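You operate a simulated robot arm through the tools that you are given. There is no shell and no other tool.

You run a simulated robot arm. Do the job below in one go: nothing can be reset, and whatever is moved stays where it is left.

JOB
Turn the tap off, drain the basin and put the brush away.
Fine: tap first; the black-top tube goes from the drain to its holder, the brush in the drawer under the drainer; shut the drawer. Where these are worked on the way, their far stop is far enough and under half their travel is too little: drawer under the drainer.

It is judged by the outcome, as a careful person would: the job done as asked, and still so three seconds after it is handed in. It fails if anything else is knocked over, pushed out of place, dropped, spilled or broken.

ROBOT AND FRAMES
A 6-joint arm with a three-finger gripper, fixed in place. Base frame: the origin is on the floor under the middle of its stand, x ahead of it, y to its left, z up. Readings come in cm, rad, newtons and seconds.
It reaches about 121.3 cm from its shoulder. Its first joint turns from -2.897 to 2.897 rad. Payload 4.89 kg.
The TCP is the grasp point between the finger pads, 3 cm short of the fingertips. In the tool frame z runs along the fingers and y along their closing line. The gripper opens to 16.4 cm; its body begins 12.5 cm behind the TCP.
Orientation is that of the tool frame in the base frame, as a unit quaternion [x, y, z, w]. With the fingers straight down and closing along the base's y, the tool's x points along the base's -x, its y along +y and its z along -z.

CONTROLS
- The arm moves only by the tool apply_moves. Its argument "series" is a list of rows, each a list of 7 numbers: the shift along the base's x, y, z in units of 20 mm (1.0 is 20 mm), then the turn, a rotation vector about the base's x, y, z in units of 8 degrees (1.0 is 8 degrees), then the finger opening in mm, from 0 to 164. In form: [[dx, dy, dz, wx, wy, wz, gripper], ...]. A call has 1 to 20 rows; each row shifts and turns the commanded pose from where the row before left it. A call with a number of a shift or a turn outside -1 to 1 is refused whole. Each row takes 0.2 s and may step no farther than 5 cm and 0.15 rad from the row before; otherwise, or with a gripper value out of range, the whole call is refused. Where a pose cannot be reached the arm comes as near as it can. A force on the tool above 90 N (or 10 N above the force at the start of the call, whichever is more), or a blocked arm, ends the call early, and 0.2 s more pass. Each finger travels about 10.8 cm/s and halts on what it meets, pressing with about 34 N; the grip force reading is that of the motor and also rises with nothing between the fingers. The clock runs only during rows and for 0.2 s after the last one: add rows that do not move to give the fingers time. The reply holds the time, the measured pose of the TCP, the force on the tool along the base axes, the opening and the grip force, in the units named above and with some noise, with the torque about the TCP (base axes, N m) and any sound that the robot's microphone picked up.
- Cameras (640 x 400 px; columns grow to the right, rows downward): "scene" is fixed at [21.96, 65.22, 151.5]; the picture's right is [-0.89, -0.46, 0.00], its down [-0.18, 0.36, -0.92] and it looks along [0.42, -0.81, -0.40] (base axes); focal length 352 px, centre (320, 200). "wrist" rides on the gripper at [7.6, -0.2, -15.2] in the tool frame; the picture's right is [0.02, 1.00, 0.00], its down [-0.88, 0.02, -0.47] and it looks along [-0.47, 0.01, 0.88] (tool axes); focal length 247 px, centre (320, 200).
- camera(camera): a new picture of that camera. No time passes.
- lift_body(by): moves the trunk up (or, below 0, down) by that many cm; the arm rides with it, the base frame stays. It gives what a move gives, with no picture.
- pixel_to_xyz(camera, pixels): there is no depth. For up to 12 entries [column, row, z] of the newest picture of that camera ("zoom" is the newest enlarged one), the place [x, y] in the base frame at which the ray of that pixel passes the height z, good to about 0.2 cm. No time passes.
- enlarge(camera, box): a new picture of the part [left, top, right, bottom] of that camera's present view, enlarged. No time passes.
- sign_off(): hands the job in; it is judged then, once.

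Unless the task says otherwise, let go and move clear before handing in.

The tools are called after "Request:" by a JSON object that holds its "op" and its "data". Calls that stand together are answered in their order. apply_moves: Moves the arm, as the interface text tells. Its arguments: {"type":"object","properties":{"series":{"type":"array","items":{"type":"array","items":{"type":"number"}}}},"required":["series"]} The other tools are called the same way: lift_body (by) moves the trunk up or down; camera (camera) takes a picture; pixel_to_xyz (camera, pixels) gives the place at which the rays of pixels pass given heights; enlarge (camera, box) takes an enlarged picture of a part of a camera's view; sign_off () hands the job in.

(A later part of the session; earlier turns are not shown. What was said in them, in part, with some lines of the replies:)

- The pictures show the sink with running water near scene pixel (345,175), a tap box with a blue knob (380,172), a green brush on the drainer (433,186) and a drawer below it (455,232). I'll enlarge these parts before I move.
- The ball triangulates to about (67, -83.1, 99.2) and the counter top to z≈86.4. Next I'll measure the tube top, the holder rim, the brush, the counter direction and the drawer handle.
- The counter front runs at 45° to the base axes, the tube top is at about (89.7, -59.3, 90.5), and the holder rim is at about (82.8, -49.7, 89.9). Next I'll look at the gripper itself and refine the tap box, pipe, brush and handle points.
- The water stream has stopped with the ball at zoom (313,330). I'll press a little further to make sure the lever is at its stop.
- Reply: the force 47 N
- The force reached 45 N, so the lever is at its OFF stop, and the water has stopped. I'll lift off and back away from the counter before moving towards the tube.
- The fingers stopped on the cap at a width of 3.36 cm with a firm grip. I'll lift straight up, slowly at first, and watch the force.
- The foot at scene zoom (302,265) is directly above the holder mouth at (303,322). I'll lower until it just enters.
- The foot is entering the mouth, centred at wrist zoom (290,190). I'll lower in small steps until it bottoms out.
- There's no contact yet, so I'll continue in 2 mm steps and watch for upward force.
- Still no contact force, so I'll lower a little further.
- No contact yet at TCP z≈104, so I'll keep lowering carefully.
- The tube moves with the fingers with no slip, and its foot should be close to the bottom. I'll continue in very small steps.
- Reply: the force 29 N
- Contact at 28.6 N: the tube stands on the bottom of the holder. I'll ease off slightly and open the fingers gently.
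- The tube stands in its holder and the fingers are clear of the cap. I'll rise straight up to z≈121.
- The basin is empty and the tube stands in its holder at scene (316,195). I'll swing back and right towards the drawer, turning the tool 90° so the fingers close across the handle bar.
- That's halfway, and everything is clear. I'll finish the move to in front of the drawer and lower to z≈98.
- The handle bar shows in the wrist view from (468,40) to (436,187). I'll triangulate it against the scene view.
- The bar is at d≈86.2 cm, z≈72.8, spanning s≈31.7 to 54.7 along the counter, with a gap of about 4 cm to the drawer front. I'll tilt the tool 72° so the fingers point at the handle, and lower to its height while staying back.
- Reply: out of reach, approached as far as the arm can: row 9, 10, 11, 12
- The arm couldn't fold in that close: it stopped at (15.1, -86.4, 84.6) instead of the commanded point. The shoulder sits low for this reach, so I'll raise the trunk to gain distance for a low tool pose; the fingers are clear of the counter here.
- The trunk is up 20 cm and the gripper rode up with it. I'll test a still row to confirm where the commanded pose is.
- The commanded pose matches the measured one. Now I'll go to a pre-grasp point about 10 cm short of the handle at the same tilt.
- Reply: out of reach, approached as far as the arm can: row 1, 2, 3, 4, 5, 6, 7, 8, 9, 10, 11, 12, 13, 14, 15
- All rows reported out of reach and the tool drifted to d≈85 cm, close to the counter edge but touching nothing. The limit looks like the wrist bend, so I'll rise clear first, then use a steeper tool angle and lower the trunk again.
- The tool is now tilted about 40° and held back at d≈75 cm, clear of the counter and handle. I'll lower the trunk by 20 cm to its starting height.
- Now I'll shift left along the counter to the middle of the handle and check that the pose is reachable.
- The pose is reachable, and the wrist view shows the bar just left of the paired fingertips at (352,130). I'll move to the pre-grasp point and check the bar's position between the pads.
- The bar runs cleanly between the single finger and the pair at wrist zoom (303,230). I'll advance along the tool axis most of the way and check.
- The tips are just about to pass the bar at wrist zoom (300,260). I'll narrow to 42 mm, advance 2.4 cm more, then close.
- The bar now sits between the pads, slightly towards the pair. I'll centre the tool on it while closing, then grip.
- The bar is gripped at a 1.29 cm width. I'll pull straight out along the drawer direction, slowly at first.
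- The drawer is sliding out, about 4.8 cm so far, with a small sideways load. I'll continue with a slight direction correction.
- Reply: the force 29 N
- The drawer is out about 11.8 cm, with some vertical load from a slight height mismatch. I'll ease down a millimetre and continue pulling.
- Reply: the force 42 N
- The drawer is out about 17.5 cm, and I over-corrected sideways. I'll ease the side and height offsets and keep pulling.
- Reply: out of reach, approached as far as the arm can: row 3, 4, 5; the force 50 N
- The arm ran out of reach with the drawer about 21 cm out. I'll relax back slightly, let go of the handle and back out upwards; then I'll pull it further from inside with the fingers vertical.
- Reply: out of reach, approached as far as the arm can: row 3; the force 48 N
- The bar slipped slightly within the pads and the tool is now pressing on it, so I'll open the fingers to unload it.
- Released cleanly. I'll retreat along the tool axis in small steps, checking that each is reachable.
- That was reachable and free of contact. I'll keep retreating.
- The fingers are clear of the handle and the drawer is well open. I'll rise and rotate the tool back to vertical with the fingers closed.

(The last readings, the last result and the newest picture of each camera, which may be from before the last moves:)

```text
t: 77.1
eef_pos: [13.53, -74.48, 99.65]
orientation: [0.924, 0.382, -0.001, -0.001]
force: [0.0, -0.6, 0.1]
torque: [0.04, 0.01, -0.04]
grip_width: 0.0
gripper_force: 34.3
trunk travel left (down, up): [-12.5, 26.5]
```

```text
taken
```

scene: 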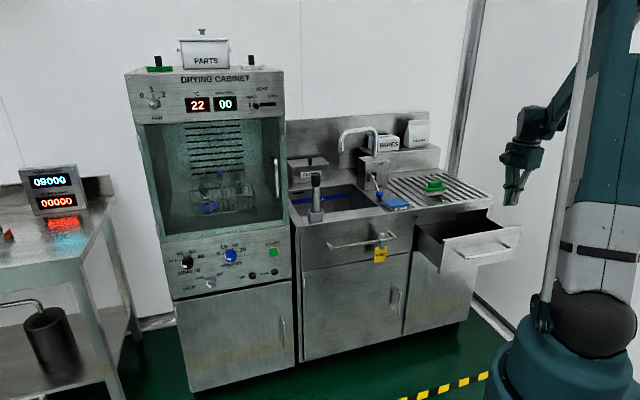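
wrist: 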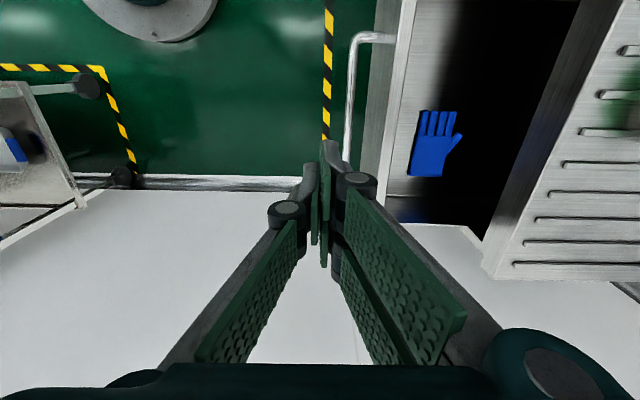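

The open drawer holds a blue glove at wrist (435,145), which I should not disturb. I'll measure the drawer's inside from this view.

Request:
{"op": "enlarge", "data": {"camera": "wrist", "box": [340, 0, 560, 260]}}

Request:
{"op": "enlarge", "data": {"camera": "scene", "box": [400, 190, 528, 270]}}

Request:
{"op": "pixel_to_xyz", "data": {"camera": "wrist", "pixels": [[440, 110, 65], [440, 110, 70], [425, 176, 65], [425, 176, 70], [460, 145, 67], [410, 175, 67], [405, 60, 80], [385, 190, 80], [412, 60, 80], [397, 100, 80], [470, 225, 80], [420, 5, 80]]}}

```text
1.54 times, centred on (450, 130) of wrist
```

zoom: 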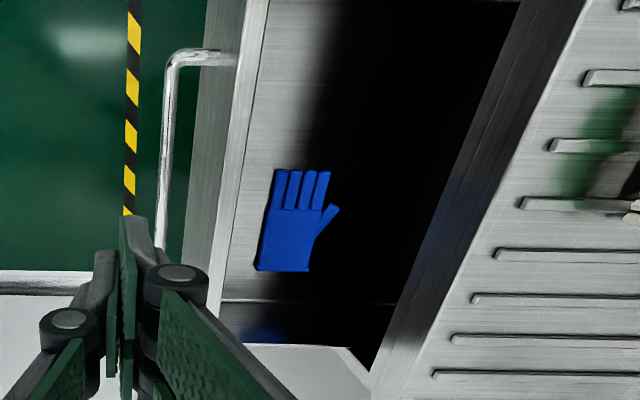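

```text
5.00 times, centred on (464, 230) of scene
```

zoom: 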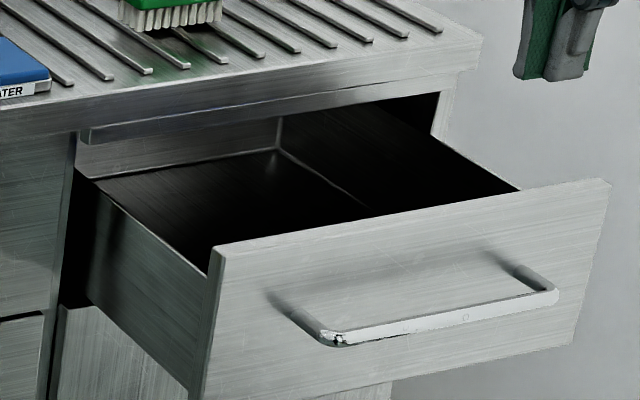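

```text
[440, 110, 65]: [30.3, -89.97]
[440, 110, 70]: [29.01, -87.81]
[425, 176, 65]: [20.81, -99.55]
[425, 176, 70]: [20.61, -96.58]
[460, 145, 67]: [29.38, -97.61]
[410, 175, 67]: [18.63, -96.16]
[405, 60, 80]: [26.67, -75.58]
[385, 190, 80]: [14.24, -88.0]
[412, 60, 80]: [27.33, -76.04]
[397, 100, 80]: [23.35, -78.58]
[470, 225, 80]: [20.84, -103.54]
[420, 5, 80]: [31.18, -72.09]
```

The drawer is about 20 cm out of a box roughly 36 cm long, so it is past half its travel. The glove lies at right-front (s≈42–55), and the left part is free. Now I'll go above the brush with the fingers opening.

Request:
{"op": "apply_moves", "data": {"series": [[0, 0, 1, 0, 0, 0, 0], [0, 0, 1, 0, 0, 0, 0], [0, 0, 1, 0, 0, 0, 0], [0.95, -0.68, 0.5, 0, 0, 0, 0], [0.95, -0.68, 0.5, 0, 0, 0, 0], [0.95, -0.68, 0.5, 0, 0, 0, 20], [0.95, -0.68, 0.5, 0, 0, 0, 40], [0.95, -0.68, 0, 0, 0, 0, 60], [0.95, -0.68, 0, 0, 0, 0, 80], [0.95, -0.68, 0, 0, 0, 0, 80], [0.95, -0.68, 0, 0, 0, 0, 80], [0.95, -0.68, 0, 0, 0, 0, 80], [0.95, -0.68, 0, 0, 0, 0, 80], [0.95, -0.68, 0, 0, 0, 0, 80], [0.95, -0.68, 0, 0, 0, 0, 80], [0.95, -0.68, 0, 0, 0, 0, 80], [0, 0, 0, 0, 0, 0, 80]]}}

Request:
{"op": "camera", "data": {"camera": "wrist"}}

Request:
{"op": "camera", "data": {"camera": "scene"}}

```text
t: 80.7
eef_pos: [38.14, -92.41, 109.61]
orientation: [0.924, 0.382, 0.001, -0.002]
force: [0.1, 0.0, 0.5]
torque: [0.02, 0.01, -0.01]
grip_width: 8.0
gripper_force: 0.2
trunk travel left (down, up): [-12.5, 26.5]
```

```text
taken
```

wrist: 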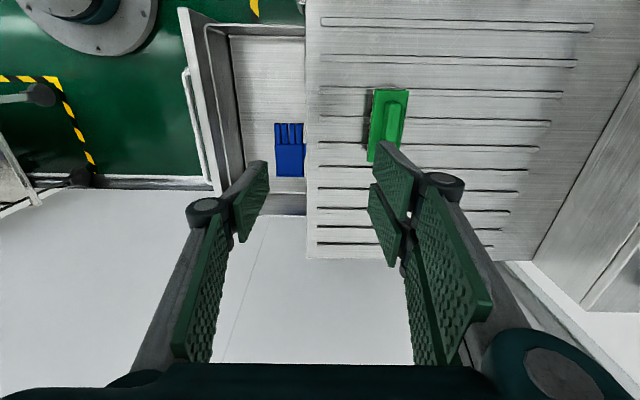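

```text
taken
```

scene: 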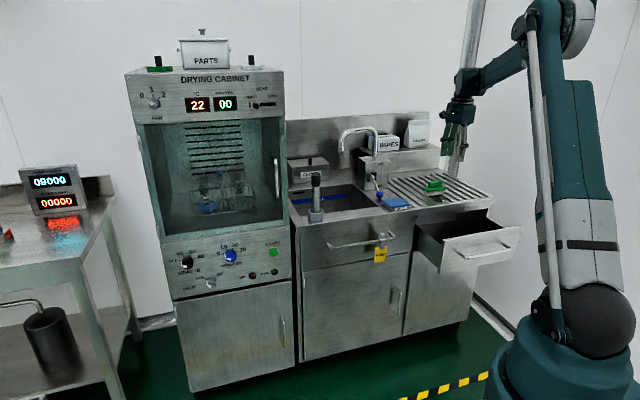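

This view shows the brush at wrist (388,125) and the glove at (290,150). I'll measure the brush, the drawer floor height and the walls from here.

Request:
{"op": "enlarge", "data": {"camera": "wrist", "box": [320, 60, 460, 180]}}

Request:
{"op": "enlarge", "data": {"camera": "wrist", "box": [170, 0, 330, 230]}}

Request:
{"op": "pixel_to_xyz", "data": {"camera": "wrist", "pixels": [[277, 177, 62], [277, 177, 67], [275, 123, 62], [275, 123, 67], [228, 35, 80], [243, 170, 80], [372, 90, 90], [405, 90, 92], [405, 150, 92], [370, 160, 90], [245, 35, 67], [305, 200, 86.35]]}}

Request:
{"op": "enlarge", "data": {"camera": "scene", "box": [408, 160, 464, 210]}}

```text
3.33 times, centred on (390, 120) of wrist
```

zoom: 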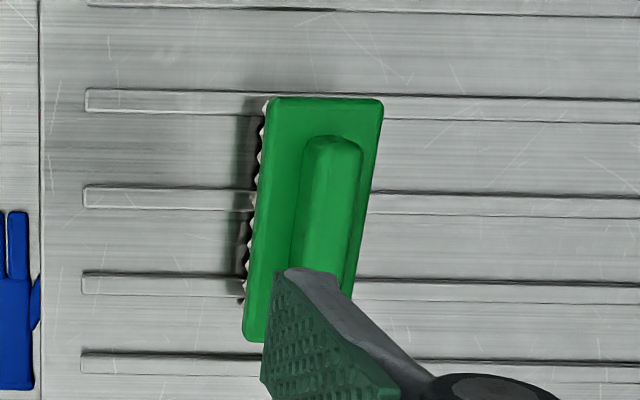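

```text
1.74 times, centred on (250, 115) of wrist
```

zoom: 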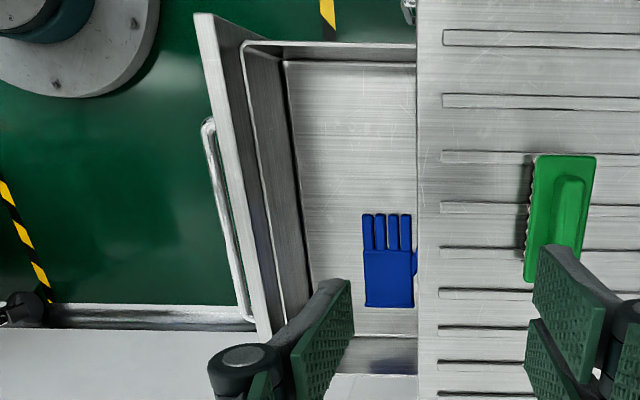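

```text
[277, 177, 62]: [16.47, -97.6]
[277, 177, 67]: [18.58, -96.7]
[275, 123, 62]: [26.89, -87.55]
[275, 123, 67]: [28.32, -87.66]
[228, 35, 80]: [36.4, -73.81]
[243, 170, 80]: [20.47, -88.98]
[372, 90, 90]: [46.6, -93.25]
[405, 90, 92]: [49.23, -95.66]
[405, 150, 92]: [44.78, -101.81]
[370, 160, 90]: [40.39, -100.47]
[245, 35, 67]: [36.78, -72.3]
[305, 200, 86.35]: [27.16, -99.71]
```

```text
8.00 times, centred on (436, 185) of scene
```

zoom: 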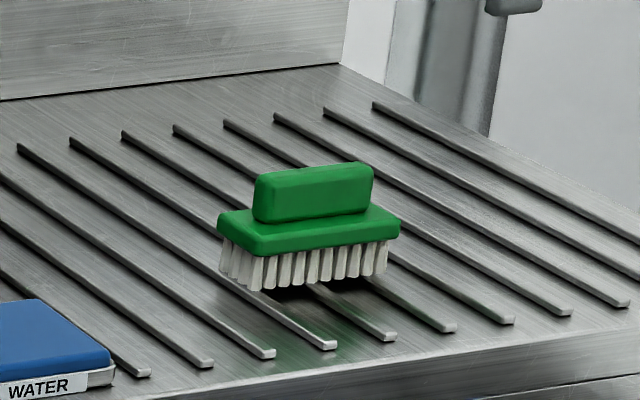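

The drawer floor is at z≈65, with free space at s≈25–42 left of the glove. The brush body measures about 9.7 × 4.1 cm with a narrower grip block on top; I'll measure the block precisely.

Request:
{"op": "pixel_to_xyz", "data": {"camera": "wrist", "pixels": [[375, 89.5, 91], [409, 90, 91], [367, 162, 91], [385, 108, 93.2], [402.7, 108, 93.2], [393.5, 101.5, 93.2], [375, 89.5, 92], [367, 162, 92]]}}

Request:
{"op": "pixel_to_xyz", "data": {"camera": "scene", "pixels": [[427.6, 184.5, 93.2], [442.9, 182, 93.2], [423.1, 190.5, 91], [446, 188, 91], [424, 195.5, 87], [444, 193, 87]]}}

```text
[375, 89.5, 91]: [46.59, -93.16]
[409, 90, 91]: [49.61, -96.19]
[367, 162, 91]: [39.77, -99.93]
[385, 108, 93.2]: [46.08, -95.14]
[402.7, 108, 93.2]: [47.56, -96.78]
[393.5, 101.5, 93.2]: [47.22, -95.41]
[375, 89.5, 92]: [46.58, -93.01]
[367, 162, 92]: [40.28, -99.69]
```

```text
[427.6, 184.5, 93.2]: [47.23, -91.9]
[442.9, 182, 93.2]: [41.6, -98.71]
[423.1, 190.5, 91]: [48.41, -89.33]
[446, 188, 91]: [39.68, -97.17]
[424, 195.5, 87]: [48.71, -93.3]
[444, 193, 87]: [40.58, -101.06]
```

The block is centred at about d=101, s=37.7, with a width of 2.2 cm. I'll move over it, down to z≈100, with the fingers at 60 mm.

Request:
{"op": "apply_moves", "data": {"series": [[0.66, -0.564, 0, 0, 0, 0, 70], [0.66, -0.564, -0.4, 0, 0, 0, 60], [0.66, -0.564, -0.8, 0, 0, 0, 60], [0.66, -0.564, -0.8, 0, 0, 0, 60], [0.66, -0.564, -0.8, 0, 0, 0, 60], [0, 0, -0.8, 0, 0, 0, 60], [0, 0, -0.6, 0, 0, 0, 60], [0, 0, 0, 0, 0, 0, 60]]}}

Request:
{"op": "camera", "data": {"camera": "wrist"}}

Request:
{"op": "enlarge", "data": {"camera": "scene", "box": [390, 120, 486, 210]}}

```text
t: 82.5
eef_pos: [44.66, -97.77, 101.12]
orientation: [0.924, 0.382, 0.001, -0.002]
force: [0.3, -0.1, -0.9]
torque: [-0.02, 0.03, 0.02]
grip_width: 6.0
gripper_force: 0.1
trunk travel left (down, up): [-12.5, 26.5]
```

```text
taken
```

wrist: 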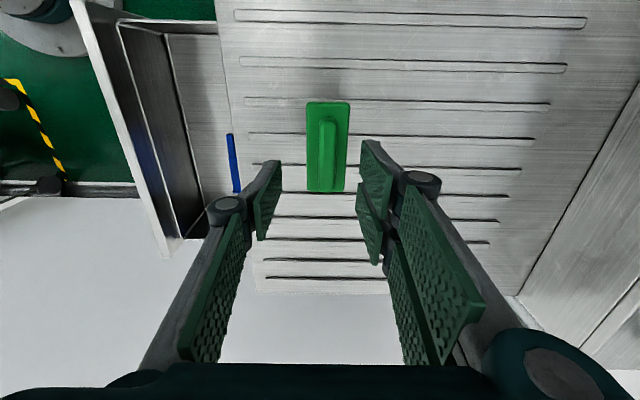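

```text
4.44 times, centred on (438, 165) of scene
```

zoom: 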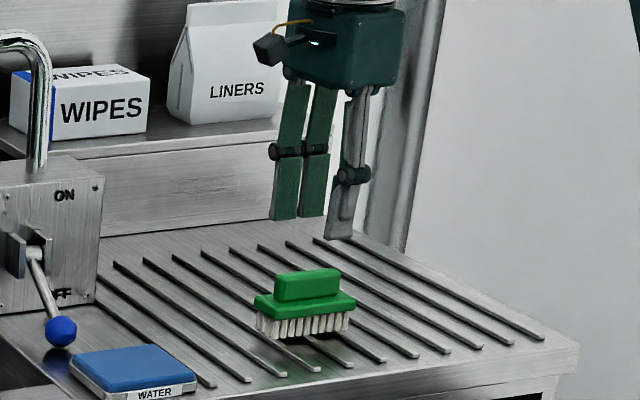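

The block shows at wrist (327,155), nearly centred between the pads. I'll check its position against the tool once more.

Request:
{"op": "enlarge", "data": {"camera": "wrist", "box": [260, 80, 400, 210]}}

Request:
{"op": "pixel_to_xyz", "data": {"camera": "wrist", "pixels": [[319, 150, 93.2], [336, 150, 93.2], [327, 118, 93.2], [327, 188, 93.2], [307, 104, 91], [350, 104, 91], [307, 190, 91], [346, 190, 91]]}}

```text
3.08 times, centred on (330, 145) of wrist
```

zoom: 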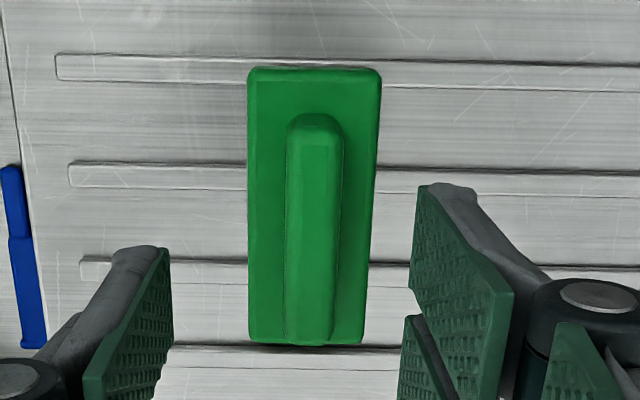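

```text
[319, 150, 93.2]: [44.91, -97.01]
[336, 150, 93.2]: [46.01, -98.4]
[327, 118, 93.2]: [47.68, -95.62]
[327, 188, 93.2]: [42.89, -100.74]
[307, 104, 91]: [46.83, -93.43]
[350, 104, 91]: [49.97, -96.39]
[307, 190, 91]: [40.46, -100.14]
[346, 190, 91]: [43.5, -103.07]
```

The brush is centred at about d=101.2, s=37.6, so I'll shift 4 mm and descend until the tips are just above the brush body.

Request:
{"op": "apply_moves", "data": {"series": [[0.14, -0.14, -0.8, 0, 0, 0, 60], [0, 0, -0.9, 0, 0, 0, 60], [0, 0, -0.8, 0, 0, 0, 60], [0, 0, -0.6, 0, 0, 0, 60], [0, 0, 0, 0, 0, 0, 60]]}}

Request:
{"op": "camera", "data": {"camera": "wrist"}}

Request:
{"op": "enlarge", "data": {"camera": "scene", "box": [408, 150, 472, 200]}}

```text
t: 83.7
eef_pos: [44.82, -98.26, 95.29]
orientation: [0.924, 0.381, 0.0, -0.001]
force: [0.5, -0.2, -0.1]
torque: [-0.02, -0.01, 0.0]
grip_width: 6.0
gripper_force: 0.1
trunk travel left (down, up): [-12.5, 26.5]
```

```text
taken
```

wrist: 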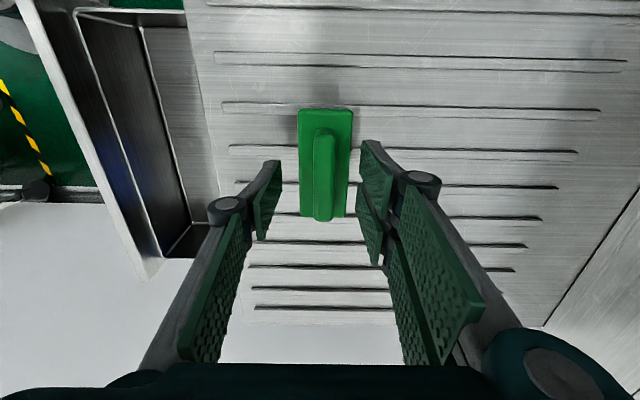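

```text
8.00 times, centred on (440, 175) of scene
```

zoom: 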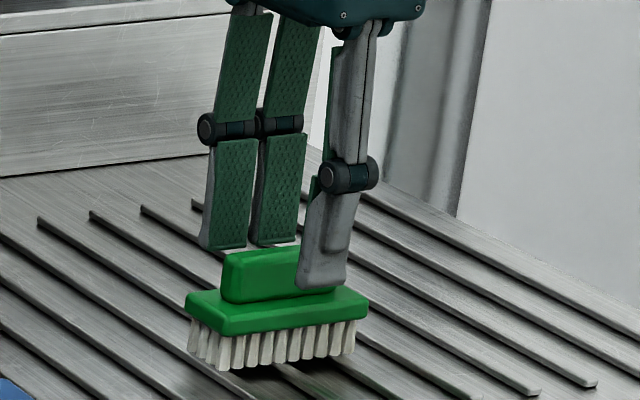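

The tips are beside the grip block, with the single finger at scene zoom (320,288). I'll go 7 mm lower and close on the block.

Request:
{"op": "apply_moves", "data": {"series": [[0, 0, -0.35, 0, 0, 0, 60], [0, 0, 0, 0, 0, 0, 45], [0, 0, 0, 0, 0, 0, 32], [0, 0, 0, 0, 0, 0, 20], [0, 0, 0, 0, 0, 0, 10], [0, 0, 0, 0, 0, 0, 10], [0, 0, 0, 0, 0, 0, 10]]}}

Request:
{"op": "camera", "data": {"camera": "wrist"}}

Request:
{"op": "enlarge", "data": {"camera": "scene", "box": [408, 150, 472, 200]}}

```text
t: 85.3
eef_pos: [44.86, -98.18, 94.4]
orientation: [0.924, 0.382, 0.0, -0.001]
force: [0.9, -0.4, 0.1]
torque: [0.03, -0.04, 0.01]
grip_width: 1.72
gripper_force: 34.3
trunk travel left (down, up): [-12.5, 26.5]
```

```text
taken
```

wrist: 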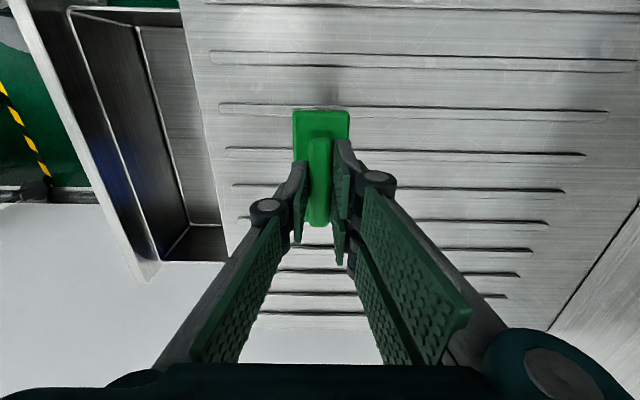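

```text
8.00 times, centred on (440, 175) of scene
```

zoom: 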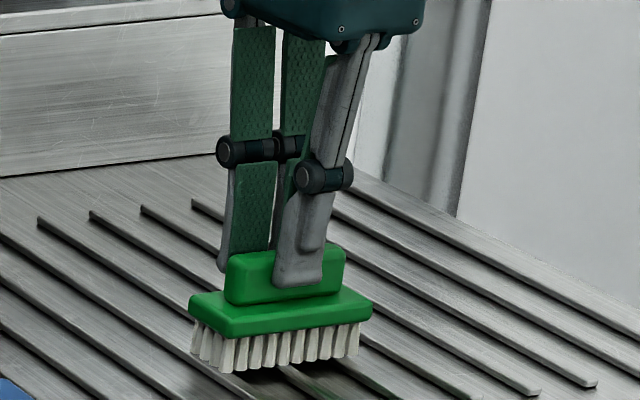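

The fingers closed on the block at 1.72 cm with full grip force. I'll lift slowly and check that the brush comes along level.

Request:
{"op": "apply_moves", "data": {"series": [[0, 0, 0.3, 0, 0, 0, 5], [0, 0, 0.4, 0, 0, 0, 5], [0, 0, 0.6, 0, 0, 0, 5], [0, 0, 0.8, 0, 0, 0, 5], [0, 0, 0, 0, 0, 0, 5]]}}

Request:
{"op": "enlarge", "data": {"camera": "scene", "box": [400, 130, 480, 200]}}

```text
t: 86.5
eef_pos: [44.84, -98.25, 98.79]
orientation: [0.924, 0.382, 0.0, -0.001]
force: [-0.1, 0.1, -0.4]
torque: [-0.02, 0.01, -0.01]
grip_width: 1.71
gripper_force: 33.7
trunk travel left (down, up): [-12.5, 26.5]
```

```text
5.71 times, centred on (440, 165) of scene
```

zoom: 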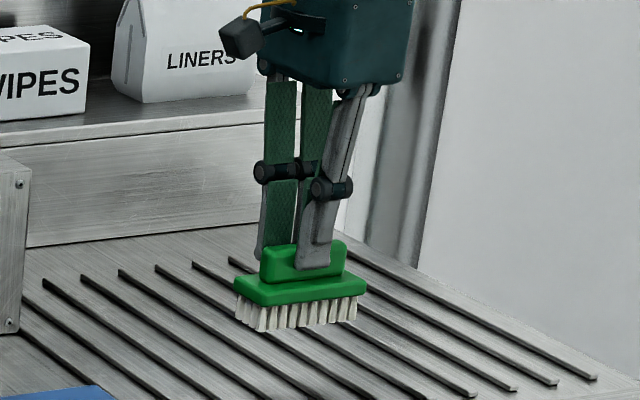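

The brush is lifted level. I'll raise it further and carry it over the free left part of the drawer.

Request:
{"op": "apply_moves", "data": {"series": [[0, 0, 0.8, 0, 0, 0, 5], [0, 0, 0.8, 0, 0, 0, 5], [0, 0, 0.8, 0, 0, 0, 5], [0, 0, 0.8, 0, 0, 0, 5], [-0.5, 0.75, 0, 0, 0, 0, 5], [-0.5, 0.75, 0, 0, 0, 0, 5], [-0.5, 0.75, 0, 0, 0, 0, 5], [-0.5, 0.75, 0, 0, 0, 0, 5], [-0.5, 0.75, 0, 0, 0, 0, 5], [-0.5, 0.75, 0, 0, 0, 0, 5], [-0.5, 0.75, 0, 0, 0, 0, 5], [-0.5, 0.75, 0, 0, 0, 0, 5], [-0.5, 0.75, 0, 0, 0, 0, 5], [-0.5, 0.75, 0, 0, 0, 0, 5], [-0.5, 0.75, 0, 0, 0, 0, 5], [-0.5, 0.75, 0, 0, 0, 0, 5], [0, 0, 0, 0, 0, 0, 5]]}}

Request:
{"op": "camera", "data": {"camera": "wrist"}}

Request:
{"op": "camera", "data": {"camera": "scene"}}

```text
t: 90.1
eef_pos: [32.93, -80.11, 105.04]
orientation: [0.924, 0.382, 0.0, -0.001]
force: [-0.4, 0.2, -0.1]
torque: [-0.04, -0.01, 0.01]
grip_width: 1.75
gripper_force: 34.1
trunk travel left (down, up): [-12.5, 26.5]
```

```text
taken
```

wrist: 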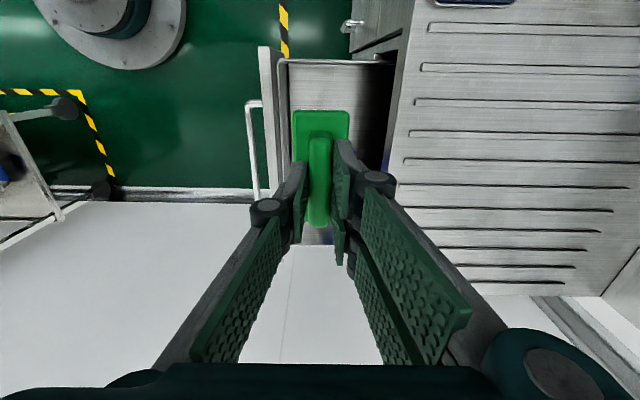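

```text
taken
```

scene: 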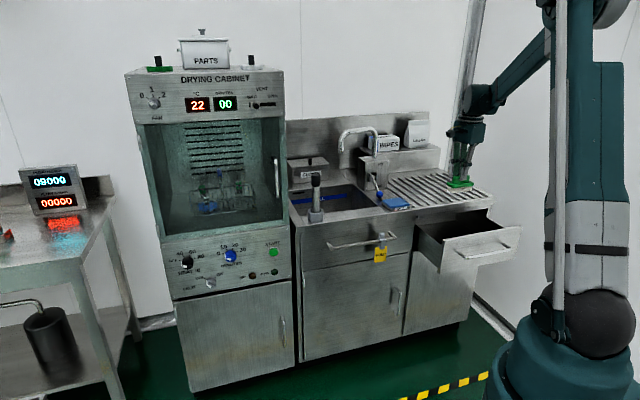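

The brush hangs over the open drawer at wrist (322,165), between the front panel and the counter edge. I'll check the clearances before I lower it.

Request:
{"op": "pixel_to_xyz", "data": {"camera": "wrist", "pixels": [[282, 120, 80], [289, 120, 79], [340, 62, 79], [340, 68, 65], [398, 100, 86.35], [390, 160, 86.35], [388, 150, 82]]}}

Request:
{"op": "enlarge", "data": {"camera": "wrist", "box": [230, 30, 430, 260]}}

```text
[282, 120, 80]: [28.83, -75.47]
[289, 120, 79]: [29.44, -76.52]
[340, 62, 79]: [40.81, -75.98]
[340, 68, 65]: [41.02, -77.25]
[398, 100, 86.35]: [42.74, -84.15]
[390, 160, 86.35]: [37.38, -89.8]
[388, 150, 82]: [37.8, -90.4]
```

```text
1.74 times, centred on (330, 145) of wrist
```

zoom: 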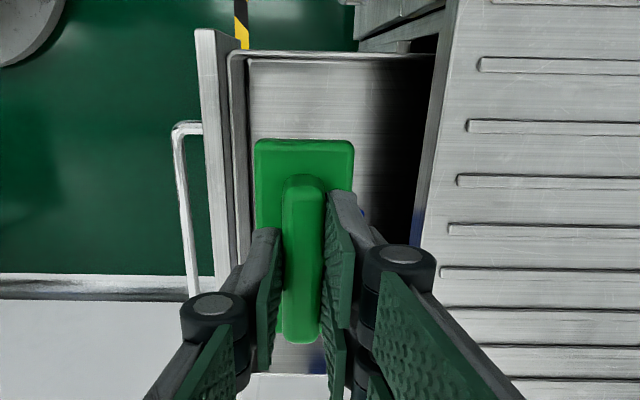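

The box interior runs from d≈74.9 to the counter edge at 89.7, with its left wall at s≈25, so the brush fits. I'll shift slightly inward and lower it partway into the drawer.

Request:
{"op": "apply_moves", "data": {"series": [[0.14, -0.14, -0.8, 0, 0, 0, 5], [0.14, -0.14, -1, 0, 0, 0, 5], [0, 0, -1, 0, 0, 0, 5], [0, 0, -1, 0, 0, 0, 5], [0, 0, -1, 0, 0, 0, 5], [0, 0, -1, 0, 0, 0, 5], [0, 0, -1, 0, 0, 0, 5], [0, 0, -1, 0, 0, 0, 5], [0, 0, -1, 0, 0, 0, 5], [0, 0, -1, 0, 0, 0, 5], [0, 0, -1, 0, 0, 0, 5], [0, 0, -1, 0, 0, 0, 5], [0, 0, 0, 0, 0, 0, 5]]}}

Request:
{"op": "camera", "data": {"camera": "wrist"}}

Request:
{"op": "enlarge", "data": {"camera": "scene", "box": [400, 150, 544, 270]}}

```text
t: 92.9
eef_pos: [33.37, -80.77, 81.26]
orientation: [0.924, 0.382, 0.0, -0.001]
force: [-0.1, -0.6, -0.6]
torque: [0.03, -0.01, 0.02]
grip_width: 1.74
gripper_force: 34.3
trunk travel left (down, up): [-12.5, 26.5]
```

```text
taken
```

wrist: 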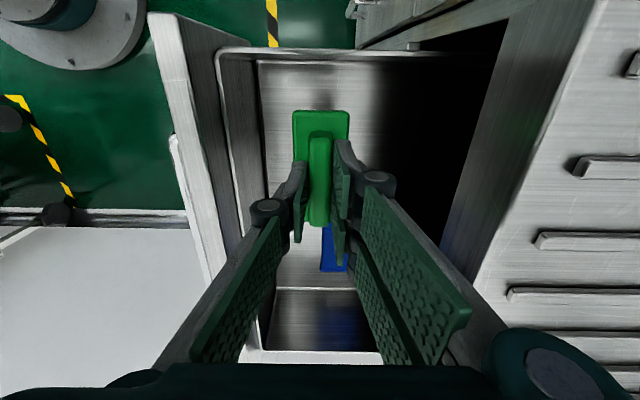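

```text
3.33 times, centred on (472, 210) of scene
```

zoom: 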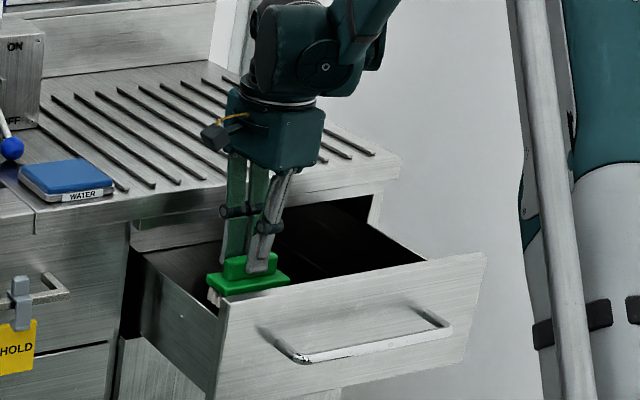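

The brush is inside the drawer opening, clear of the walls, and the glove lies to its right at wrist (333,250). I'll continue down in smaller steps until the bristles touch the floor.

Request:
{"op": "apply_moves", "data": {"series": [[0, 0, -0.9, 0, 0, 0, 5], [0, 0, -0.9, 0, 0, 0, 5], [0, 0, -0.7, 0, 0, 0, 5], [0, 0, -0.5, 0, 0, 0, 5], [0, 0, -0.25, 0, 0, 0, 5], [0, 0, -0.2, 0, 0, 0, 5]]}}

Request:
{"op": "enlarge", "data": {"camera": "wrist", "box": [200, 30, 440, 320]}}

Request:
{"op": "enlarge", "data": {"camera": "scene", "box": [400, 170, 544, 270]}}

```text
t: 94.3
eef_pos: [33.57, -80.62, 74.48]
orientation: [0.924, 0.382, 0.001, -0.001]
force: [0.5, -0.2, -0.6]
torque: [0.03, 0.0, 0.03]
grip_width: 1.72
gripper_force: 33.8
trunk travel left (down, up): [-12.5, 26.5]
```

```text
1.38 times, centred on (320, 175) of wrist
```

zoom: 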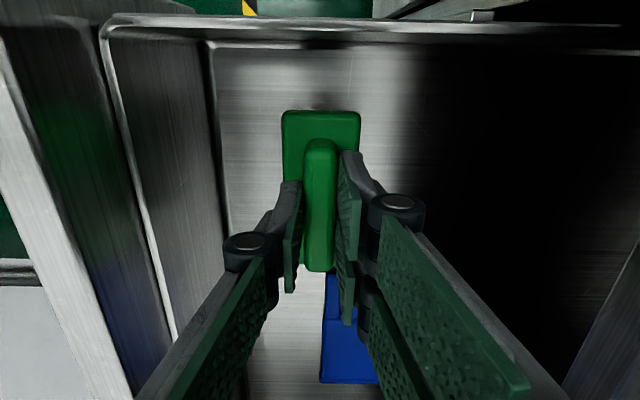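

```text
4.00 times, centred on (472, 220) of scene
```

zoom: 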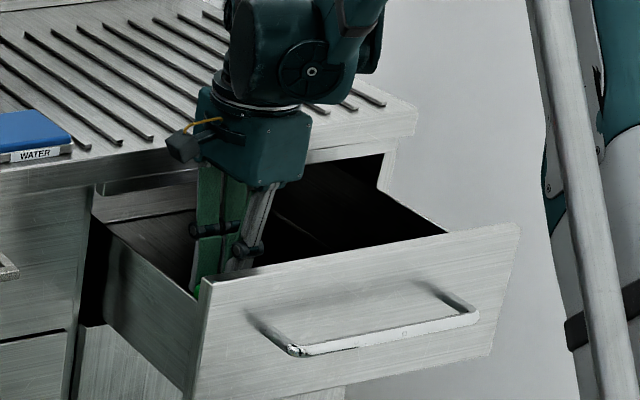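

No contact yet at TCP z=74.5. I'll go on in 3 mm steps.

Request:
{"op": "apply_moves", "data": {"series": [[0, 0, -0.15, 0, 0, 0, 5], [0, 0, -0.15, 0, 0, 0, 5], [0, 0, -0.15, 0, 0, 0, 5], [0, 0, -0.15, 0, 0, 0, 5]]}}

```text
t: 95.3
eef_pos: [33.63, -80.71, 73.22]
orientation: [0.924, 0.382, 0.0, -0.001]
force: [0.5, 0.2, -0.5]
torque: [-0.04, 0.0, -0.02]
grip_width: 1.72
gripper_force: 34.3
trunk travel left (down, up): [-12.5, 26.5]
```

Still free, so I'll continue gently.

Request:
{"op": "apply_moves", "data": {"series": [[0, 0, -0.12, 0, 0, 0, 5], [0, 0, -0.12, 0, 0, 0, 5], [0, 0, -0.12, 0, 0, 0, 5]]}}

```text
t: 96.1
eef_pos: [33.52, -80.76, 72.66]
orientation: [0.924, 0.382, 0.001, -0.001]
force: [-0.3, 0.7, 25.7]
torque: [0.01, -0.07, 0.04]
grip_width: 1.73
gripper_force: 34.3
trunk travel left (down, up): [-12.5, 26.5]
```

Contact at 25.7 N: the brush rests on the drawer floor. I'll ease up slightly and open the fingers a little.

Request:
{"op": "apply_moves", "data": {"series": [[0, 0, 0.05, 0, 0, 0, 5], [0, 0, 0, 0, 0, 0, 20], [0, 0, 0, 0, 0, 0, 30], [0, 0, 0, 0, 0, 0, 38], [0, 0, 0, 0, 0, 0, 38]]}}

Request:
{"op": "enlarge", "data": {"camera": "wrist", "box": [200, 30, 440, 320]}}

```text
t: 97.3
eef_pos: [33.64, -80.77, 72.78]
orientation: [0.924, 0.382, 0.0, -0.001]
force: [0.2, 0.8, 0.2]
torque: [-0.01, -0.02, 0.02]
grip_width: 3.79
gripper_force: 0.0
trunk travel left (down, up): [-12.5, 26.5]
```

```text
1.38 times, centred on (320, 175) of wrist
```

zoom: 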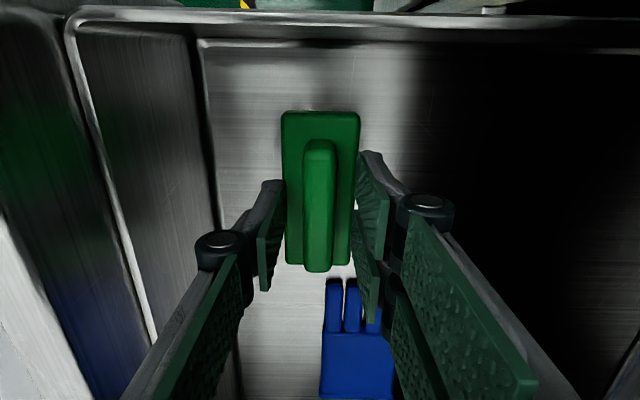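

The brush lies flat beside the glove and the pads are clear of the block. I'll rise straight up out of the drawer.

Request:
{"op": "apply_moves", "data": {"series": [[0, 0, 0.4, 0, 0, 0, 38], [0, 0, 0.6, 0, 0, 0, 38], [0, 0, 1, 0, 0, 0, 38], [0, 0, 1, 0, 0, 0, 38], [0, 0, 1, 0, 0, 0, 38], [0, 0, 1, 0, 0, 0, 38], [0, 0, 1, 0, 0, 0, 38], [0, 0, 1, 0, 0, 0, 38], [0, 0, 1, 0, 0, 0, 38], [0, 0, 1, 0, 0, 0, 38], [0, 0, 1, 0, 0, 0, 38], [0, 0, 1, 0, 0, 0, 38], [0, 0, 1, 0, 0, 0, 38], [0, 0, 1, 0, 0, 0, 38], [0, 0, 1, 0, 0, 0, 38]]}}

Request:
{"op": "camera", "data": {"camera": "wrist"}}

Request:
{"op": "camera", "data": {"camera": "scene"}}

```text
t: 100.5
eef_pos: [33.44, -80.7, 100.61]
orientation: [0.924, 0.382, 0.001, -0.001]
force: [0.3, -1.2, -0.7]
torque: [0.08, 0.03, 0.0]
grip_width: 3.8
gripper_force: 0.1
trunk travel left (down, up): [-12.5, 26.5]
```

```text
taken
```

wrist: 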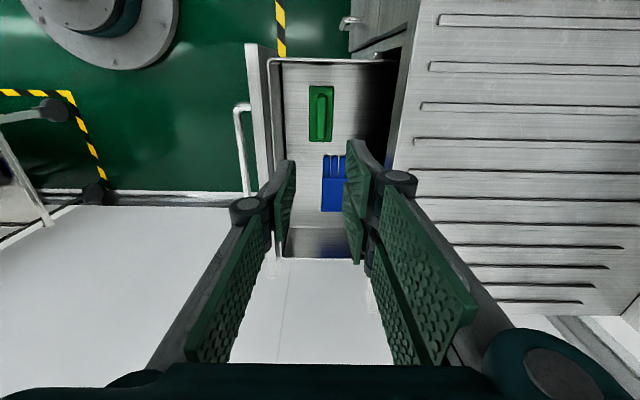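

```text
taken
```

scene: 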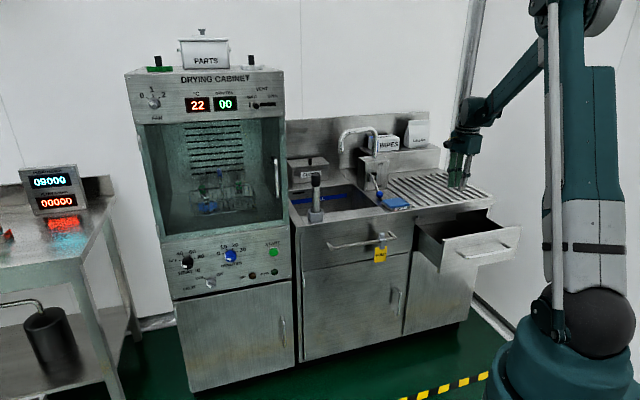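

The brush at wrist (320,113) and the glove lie in the drawer, and everything else is in place. To shut the drawer I'll return to the spot in front of it, close the fingers, and tilt the tool 40° to push the front panel above the handle.

Request:
{"op": "apply_moves", "data": {"series": [[-0.906, 0.282, 0, 0, 0, 0, 38], [-0.906, 0.282, 0, 0, 0, 0, 38], [-0.906, 0.282, 0, 0, 0, 0, 38], [-0.906, 0.282, 0, 0, 0, 0, 20], [-0.906, 0.282, 0, 0, 0, 0, 0], [-0.906, 0.282, 0, 0, 0, 0, 0], [-0.906, 0.282, 0, 0, 0, 0, 0], [-0.906, 0.282, 0, 0, 0, 0, 0], [-0.906, 0.282, 0, 0, 0, 0, 0], [-0.906, 0.282, 0, 0, 0, 0, 0], [-0.906, 0.282, 0, 0, 0, 0, 0], [0, 0, 0, 0, 0, 0, 0]]}}

Request:
{"op": "enlarge", "data": {"camera": "wrist", "box": [300, 0, 560, 260]}}

```text
t: 103.1
eef_pos: [13.48, -74.53, 100.58]
orientation: [0.924, 0.382, 0.001, -0.001]
force: [0.8, 0.1, -0.3]
torque: [-0.04, 0.08, -0.02]
grip_width: 0.02
gripper_force: 33.9
trunk travel left (down, up): [-12.5, 26.5]
```

```text
1.54 times, centred on (430, 130) of wrist
```

zoom: 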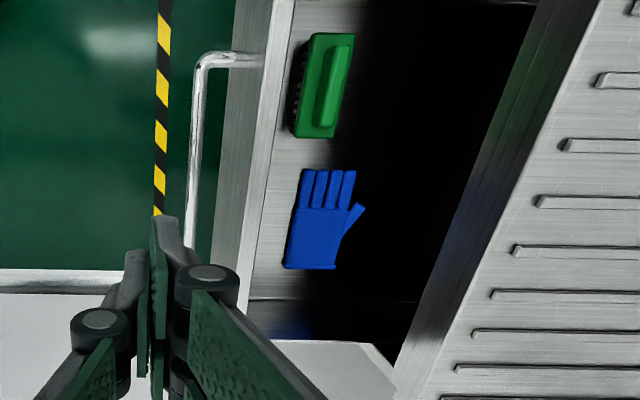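

The brush and glove are both lying flat in the drawer, well below its rim. I'll tilt the tool and come down in front of the panel.

Request:
{"op": "apply_moves", "data": {"series": [[0, 0, -1, -0.36, -0.36, 0, 0], [0, 0, -1, -0.36, -0.36, 0, 0], [0, 0, -1, -0.36, -0.36, 0, 0], [0, 0, -1, -0.36, -0.36, 0, 0], [0, 0, -1, -0.36, -0.36, 0, 0], [0, 0, -1, -0.36, -0.36, 0, 0], [0, 0, -1, -0.36, -0.36, 0, 0], [0, 0, -1, -0.36, -0.36, 0, 0], [0, 0, -1, -0.36, -0.36, 0, 0], [0, 0, -1, -0.3, -0.3, 0, 0], [0, 0, -0.5, 0, 0, 0, 0]]}}

Request:
{"op": "camera", "data": {"camera": "wrist"}}

Request:
{"op": "enlarge", "data": {"camera": "scene", "box": [400, 170, 560, 270]}}

```text
t: 105.5
eef_pos: [13.59, -74.62, 79.63]
orientation: [0.868, 0.36, 0.133, 0.315]
force: [-0.3, -0.3, 0.1]
torque: [-0.05, 0.02, -0.02]
grip_width: 0.0
gripper_force: 34.1
trunk travel left (down, up): [-12.5, 26.5]
```

```text
taken
```

wrist: 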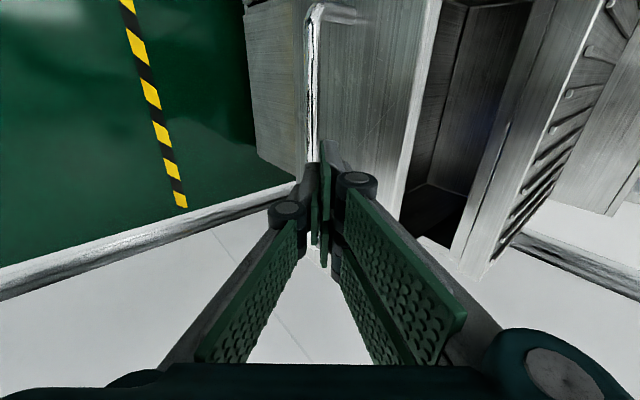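

```text
4.00 times, centred on (480, 220) of scene
```

zoom: 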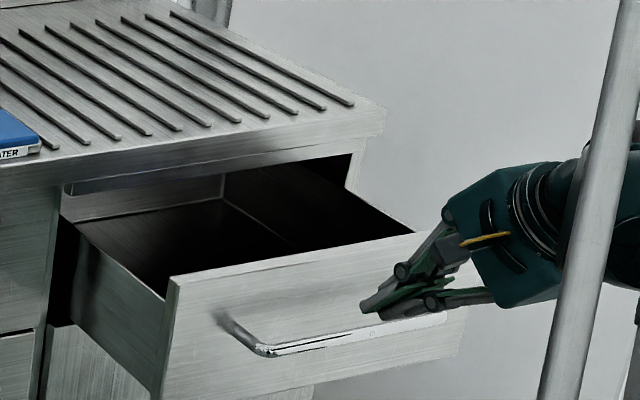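

The tips face the panel above the bar, about 5 cm short of it. I'll advance to contact and push the drawer in most of the way.

Request:
{"op": "apply_moves", "data": {"series": [[0.5, -0.5, -0.17, 0, 0, 0, 0], [0.5, -0.5, -0.17, 0, 0, 0, 0], [0.4, -0.4, -0.17, 0, 0, 0, 0], [0.3, -0.3, 0, 0, 0, 0, 0], [0.3, -0.3, 0, 0, 0, 0, 0], [0.35, -0.35, 0, 0, 0, 0, 0], [0.4, -0.4, 0, 0, 0, 0, 0], [0.4, -0.4, 0, 0, 0, 0, 0]]}}

Request:
{"op": "enlarge", "data": {"camera": "scene", "box": [400, 170, 560, 270]}}

Request:
{"op": "camera", "data": {"camera": "wrist"}}

```text
t: 107.3
eef_pos: [19.91, -80.78, 78.57]
orientation: [0.868, 0.359, 0.132, 0.315]
force: [-0.1, 0.1, 0.5]
torque: [-0.02, 0.02, -0.01]
grip_width: 0.0
gripper_force: 34.6
trunk travel left (down, up): [-12.5, 26.5]
```

```text
4.00 times, centred on (480, 220) of scene
```

zoom: 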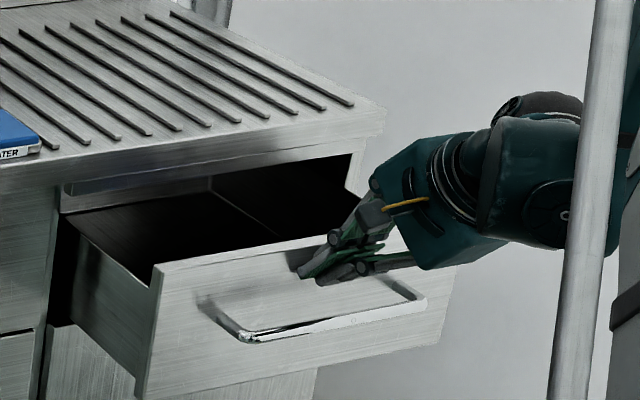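

```text
taken
```

wrist: 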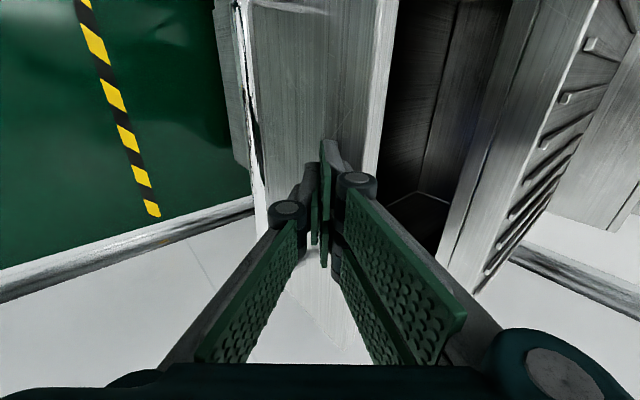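

The tips are on the panel at scene zoom (310,270) and the drawer is sliding in with almost no force. I'll continue pushing.

Request:
{"op": "apply_moves", "data": {"series": [[0.45, -0.45, 0, 0, 0, 0, 0], [0.45, -0.45, 0, 0, 0, 0, 0], [0.45, -0.45, 0, 0, 0, 0, 0], [0.45, -0.45, 0, 0, 0, 0, 0], [0.45, -0.45, 0, 0, 0, 0, 0], [0.45, -0.45, 0, 0, 0, 0, 0], [0.45, -0.45, 0, 0, 0, 0, 0], [0.45, -0.45, 0, 0, 0, 0, 0], [0.45, -0.45, 0, 0, 0, 0, 0]]}}

Request:
{"op": "enlarge", "data": {"camera": "scene", "box": [400, 170, 560, 270]}}

Request:
{"op": "camera", "data": {"camera": "wrist"}}

```text
t: 109.3
eef_pos: [27.87, -88.94, 78.66]
orientation: [0.868, 0.359, 0.132, 0.316]
force: [0.0, 0.4, 0.1]
torque: [0.03, 0.0, -0.01]
grip_width: 0.02
gripper_force: 33.8
trunk travel left (down, up): [-12.5, 26.5]
```

```text
4.00 times, centred on (480, 220) of scene
```

zoom: 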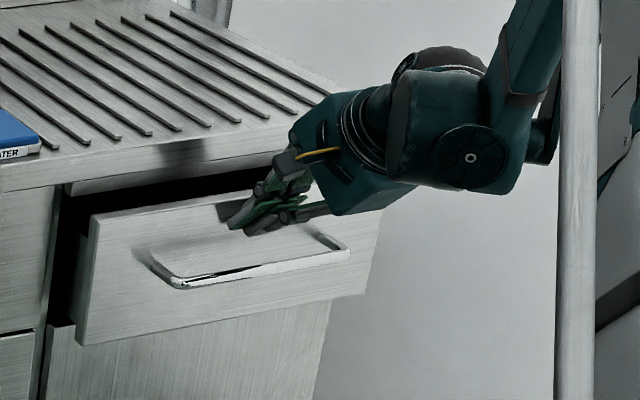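

```text
taken
```

wrist: 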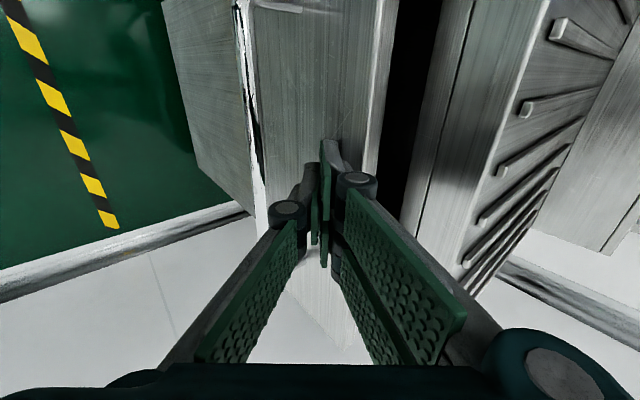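

About 5 cm remain, and the gap is still visible at wrist (405,120). I'll push on more slowly.

Request:
{"op": "apply_moves", "data": {"series": [[0.3, -0.3, 0, 0, 0, 0, 0], [0.3, -0.3, 0, 0, 0, 0, 0], [0.25, -0.25, 0, 0, 0, 0, 0], [0.25, -0.25, 0, 0, 0, 0, 0], [0.2, -0.2, 0, 0, 0, 0, 0]]}}

Request:
{"op": "enlarge", "data": {"camera": "scene", "box": [400, 170, 560, 270]}}

Request:
{"op": "camera", "data": {"camera": "wrist"}}

```text
t: 110.5
eef_pos: [30.69, -91.53, 78.63]
orientation: [0.869, 0.359, 0.132, 0.316]
force: [-0.4, -0.7, -0.6]
torque: [0.01, 0.03, 0.0]
grip_width: 0.01
gripper_force: 34.4
trunk travel left (down, up): [-12.5, 26.5]
```

```text
4.00 times, centred on (480, 220) of scene
```

zoom: 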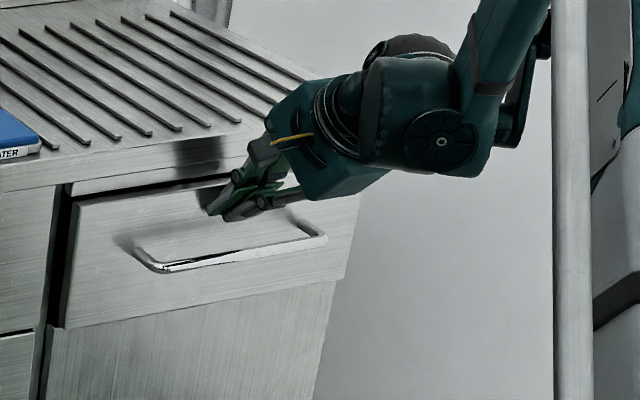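

```text
taken
```

wrist: 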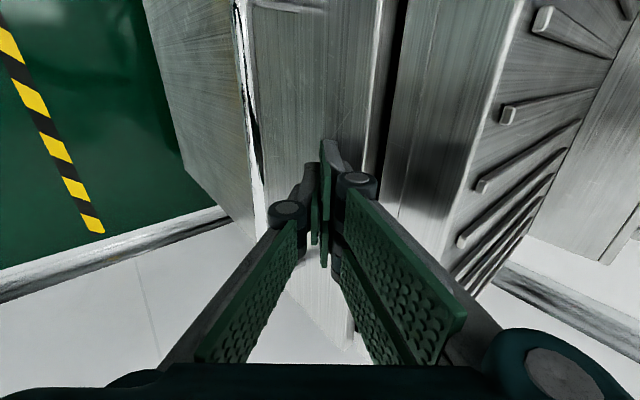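

Roughly 1.5 cm remains. I'll push in 3 mm steps until the drawer meets its stop.

Request:
{"op": "apply_moves", "data": {"series": [[0.12, -0.12, 0, 0, 0, 0, 0], [0.12, -0.12, 0, 0, 0, 0, 0], [0.12, -0.12, 0, 0, 0, 0, 0], [0.12, -0.12, 0, 0, 0, 0, 0]]}}

Request:
{"op": "enlarge", "data": {"camera": "scene", "box": [400, 170, 560, 270]}}

```text
t: 111.5
eef_pos: [31.6, -92.63, 78.59]
orientation: [0.868, 0.359, 0.132, 0.315]
force: [-3.3, 3.9, 0.1]
torque: [0.06, 0.06, 0.02]
grip_width: 0.0
gripper_force: 34.1
trunk travel left (down, up): [-12.5, 26.5]
```

```text
4.00 times, centred on (480, 220) of scene
```

zoom: 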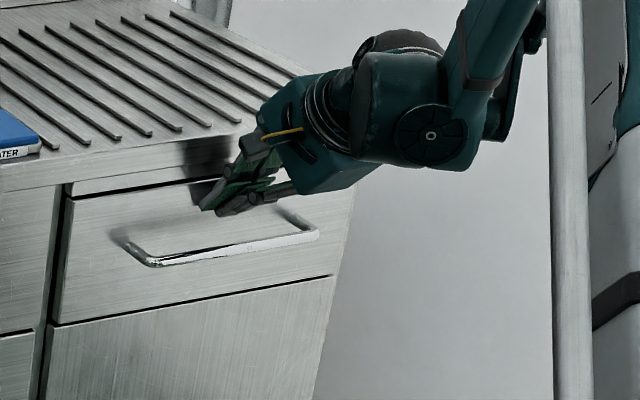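

The force has just begun to rise, about 5 N along the push. I'll press a few more millimetres to seat the drawer fully.

Request:
{"op": "apply_moves", "data": {"series": [[0.08, -0.08, 0, 0, 0, 0, 0], [0.08, -0.08, 0, 0, 0, 0, 0], [0.06, -0.06, 0, 0, 0, 0, 0]]}}

Request:
{"op": "enlarge", "data": {"camera": "scene", "box": [400, 190, 512, 260]}}

```text
t: 112.3
eef_pos: [31.63, -92.76, 78.55]
orientation: [0.869, 0.359, 0.132, 0.314]
force: [-56.4, 68.2, -17.7]
torque: [1.11, 1.01, 0.29]
grip_width: 0.0
gripper_force: 33.9
trunk travel left (down, up): [-12.5, 26.5]
```

```text
5.71 times, centred on (456, 225) of scene
```

zoom: 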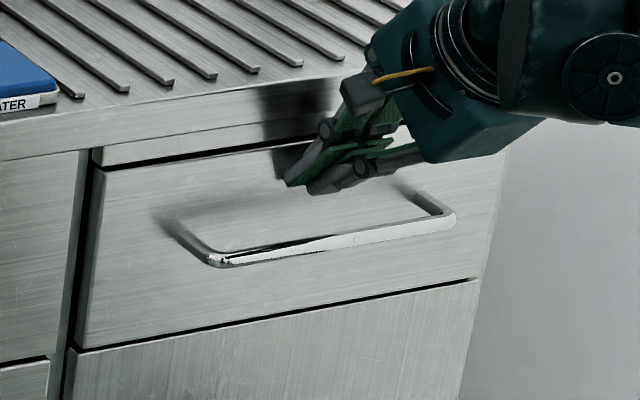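

The force shot up to about 88 N and the handle is back in its original place at zoom (215,262) to (450,215), so the drawer is fully shut. I'll back the fingers straight away from the panel.

Request:
{"op": "apply_moves", "data": {"series": [[-0.15, 0.15, 0.02, 0, 0, 0, 0], [-0.3, 0.3, 0.1, 0, 0, 0, 0], [-0.4, 0.4, 0.3, 0, 0, 0, 0], [-0.4, 0.4, 0.5, 0, 0, 0, 0], [-0.5, 0.5, 0.8, 0, 0, 0, 0], [-0.5, 0.5, 0.8, 0, 0, 0, 0], [-0.5, 0.5, 0.8, 0, 0, 0, 0], [-0.5, 0.5, 0.8, 0, 0, 0, 0], [-0.4, 0.4, 0.8, 0.4, 0.4, 0, 0], [-0.4, 0.4, 0.8, 0.4, 0.4, 0, 0], [0, 0, 0.8, 0.5, 0.5, 0, 0], [0, 0, 0.8, 0.5, 0.5, 0, 0], [0, 0, 0.8, 0.5, 0.5, 0, 0], [0, 0, 0.8, 0.5, 0.5, 0, 0], [0, 0, 0.8, 0.4, 0.4, 0, 0], [0, 0, 0.8, 0.3, 0.3, 0, 0]]}}

Request:
{"op": "camera", "data": {"camera": "scene"}}

Request:
{"op": "camera", "data": {"camera": "wrist"}}

Request:
{"op": "enlarge", "data": {"camera": "scene", "box": [280, 110, 440, 230]}}

Request:
{"op": "enlarge", "data": {"camera": "scene", "box": [400, 190, 512, 260]}}

```text
t: 115.7
eef_pos: [23.83, -85.02, 99.84]
orientation: [0.924, 0.382, 0.002, 0.002]
force: [-0.7, -0.3, -0.5]
torque: [0.0, -0.02, 0.02]
grip_width: 0.0
gripper_force: 34.1
trunk travel left (down, up): [-12.5, 26.5]
```

```text
taken
```

scene: 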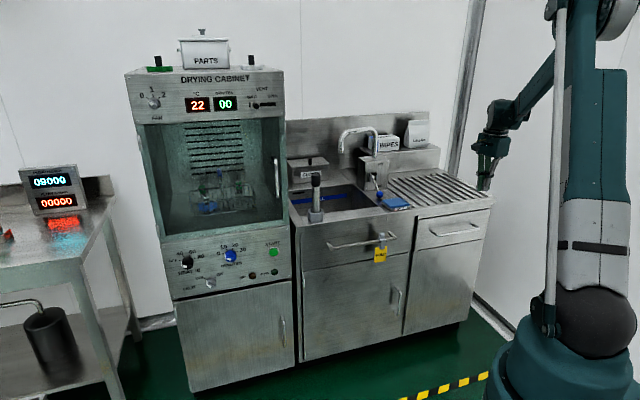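

```text
taken
```

wrist: 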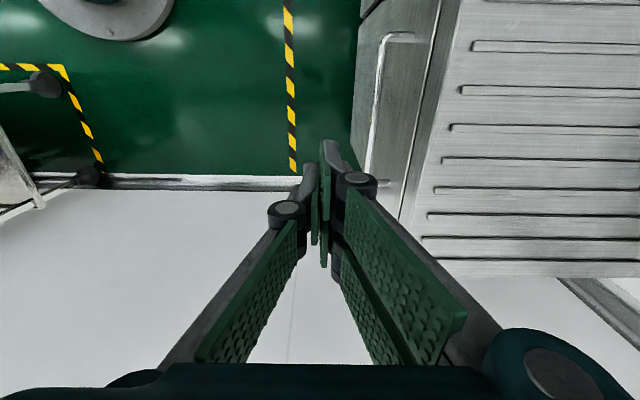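

```text
3.33 times, centred on (360, 170) of scene
```

zoom: 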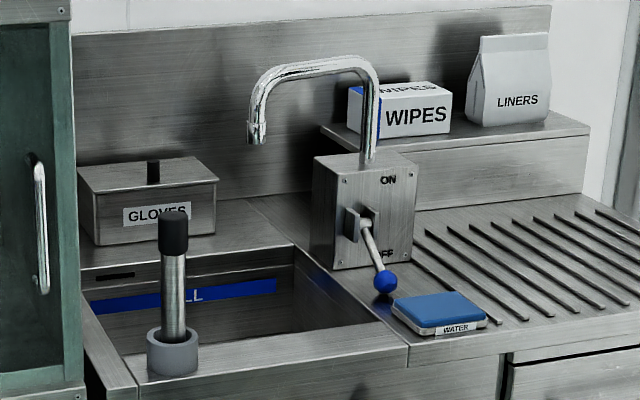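

```text
5.71 times, centred on (456, 225) of scene
```

zoom: 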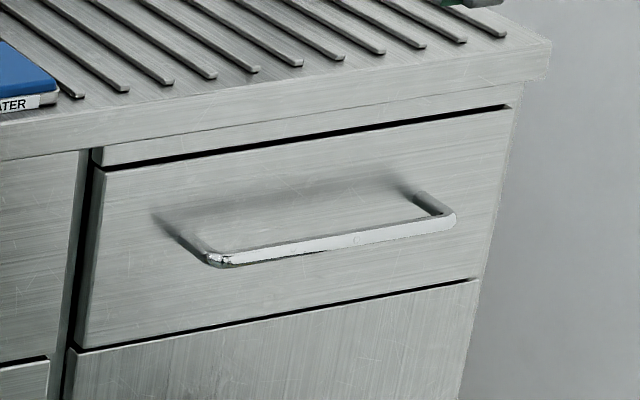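

The pictures confirm the job is done, and the gripper is empty and clear:
- **Tap:** the lever is down at OFF and no water runs.
- **Basin:** it is empty, and the black-top tube stands in its holder at zoom (173,290).
- **Brush:** it is in the drawer, which is shut flush.

I'll hand it in.

Request:
{"op": "sign_off", "data": {}}

```text
The job is handed in.
```

The job is finished and handed in, and the last pictures show each part as you asked:

- **Tap:** I pushed the lever down to its OFF stop first, and no water is running.
- **Basin:** I pulled the black-top tube out of the drain and stood it in its holder. The basin is empty.
- **Brush:** It lies flat in the drawer under the drainer, beside a blue glove that was already there.
- **Drawer:** I opened it about 20 cm. It hit no stop; the arm ran out of reach. That should be past half its travel, since the box is only about 33–36 cm long. I then pushed it fully shut.

Nothing was knocked over or spilled. The gripper is empty and clear of the counter.
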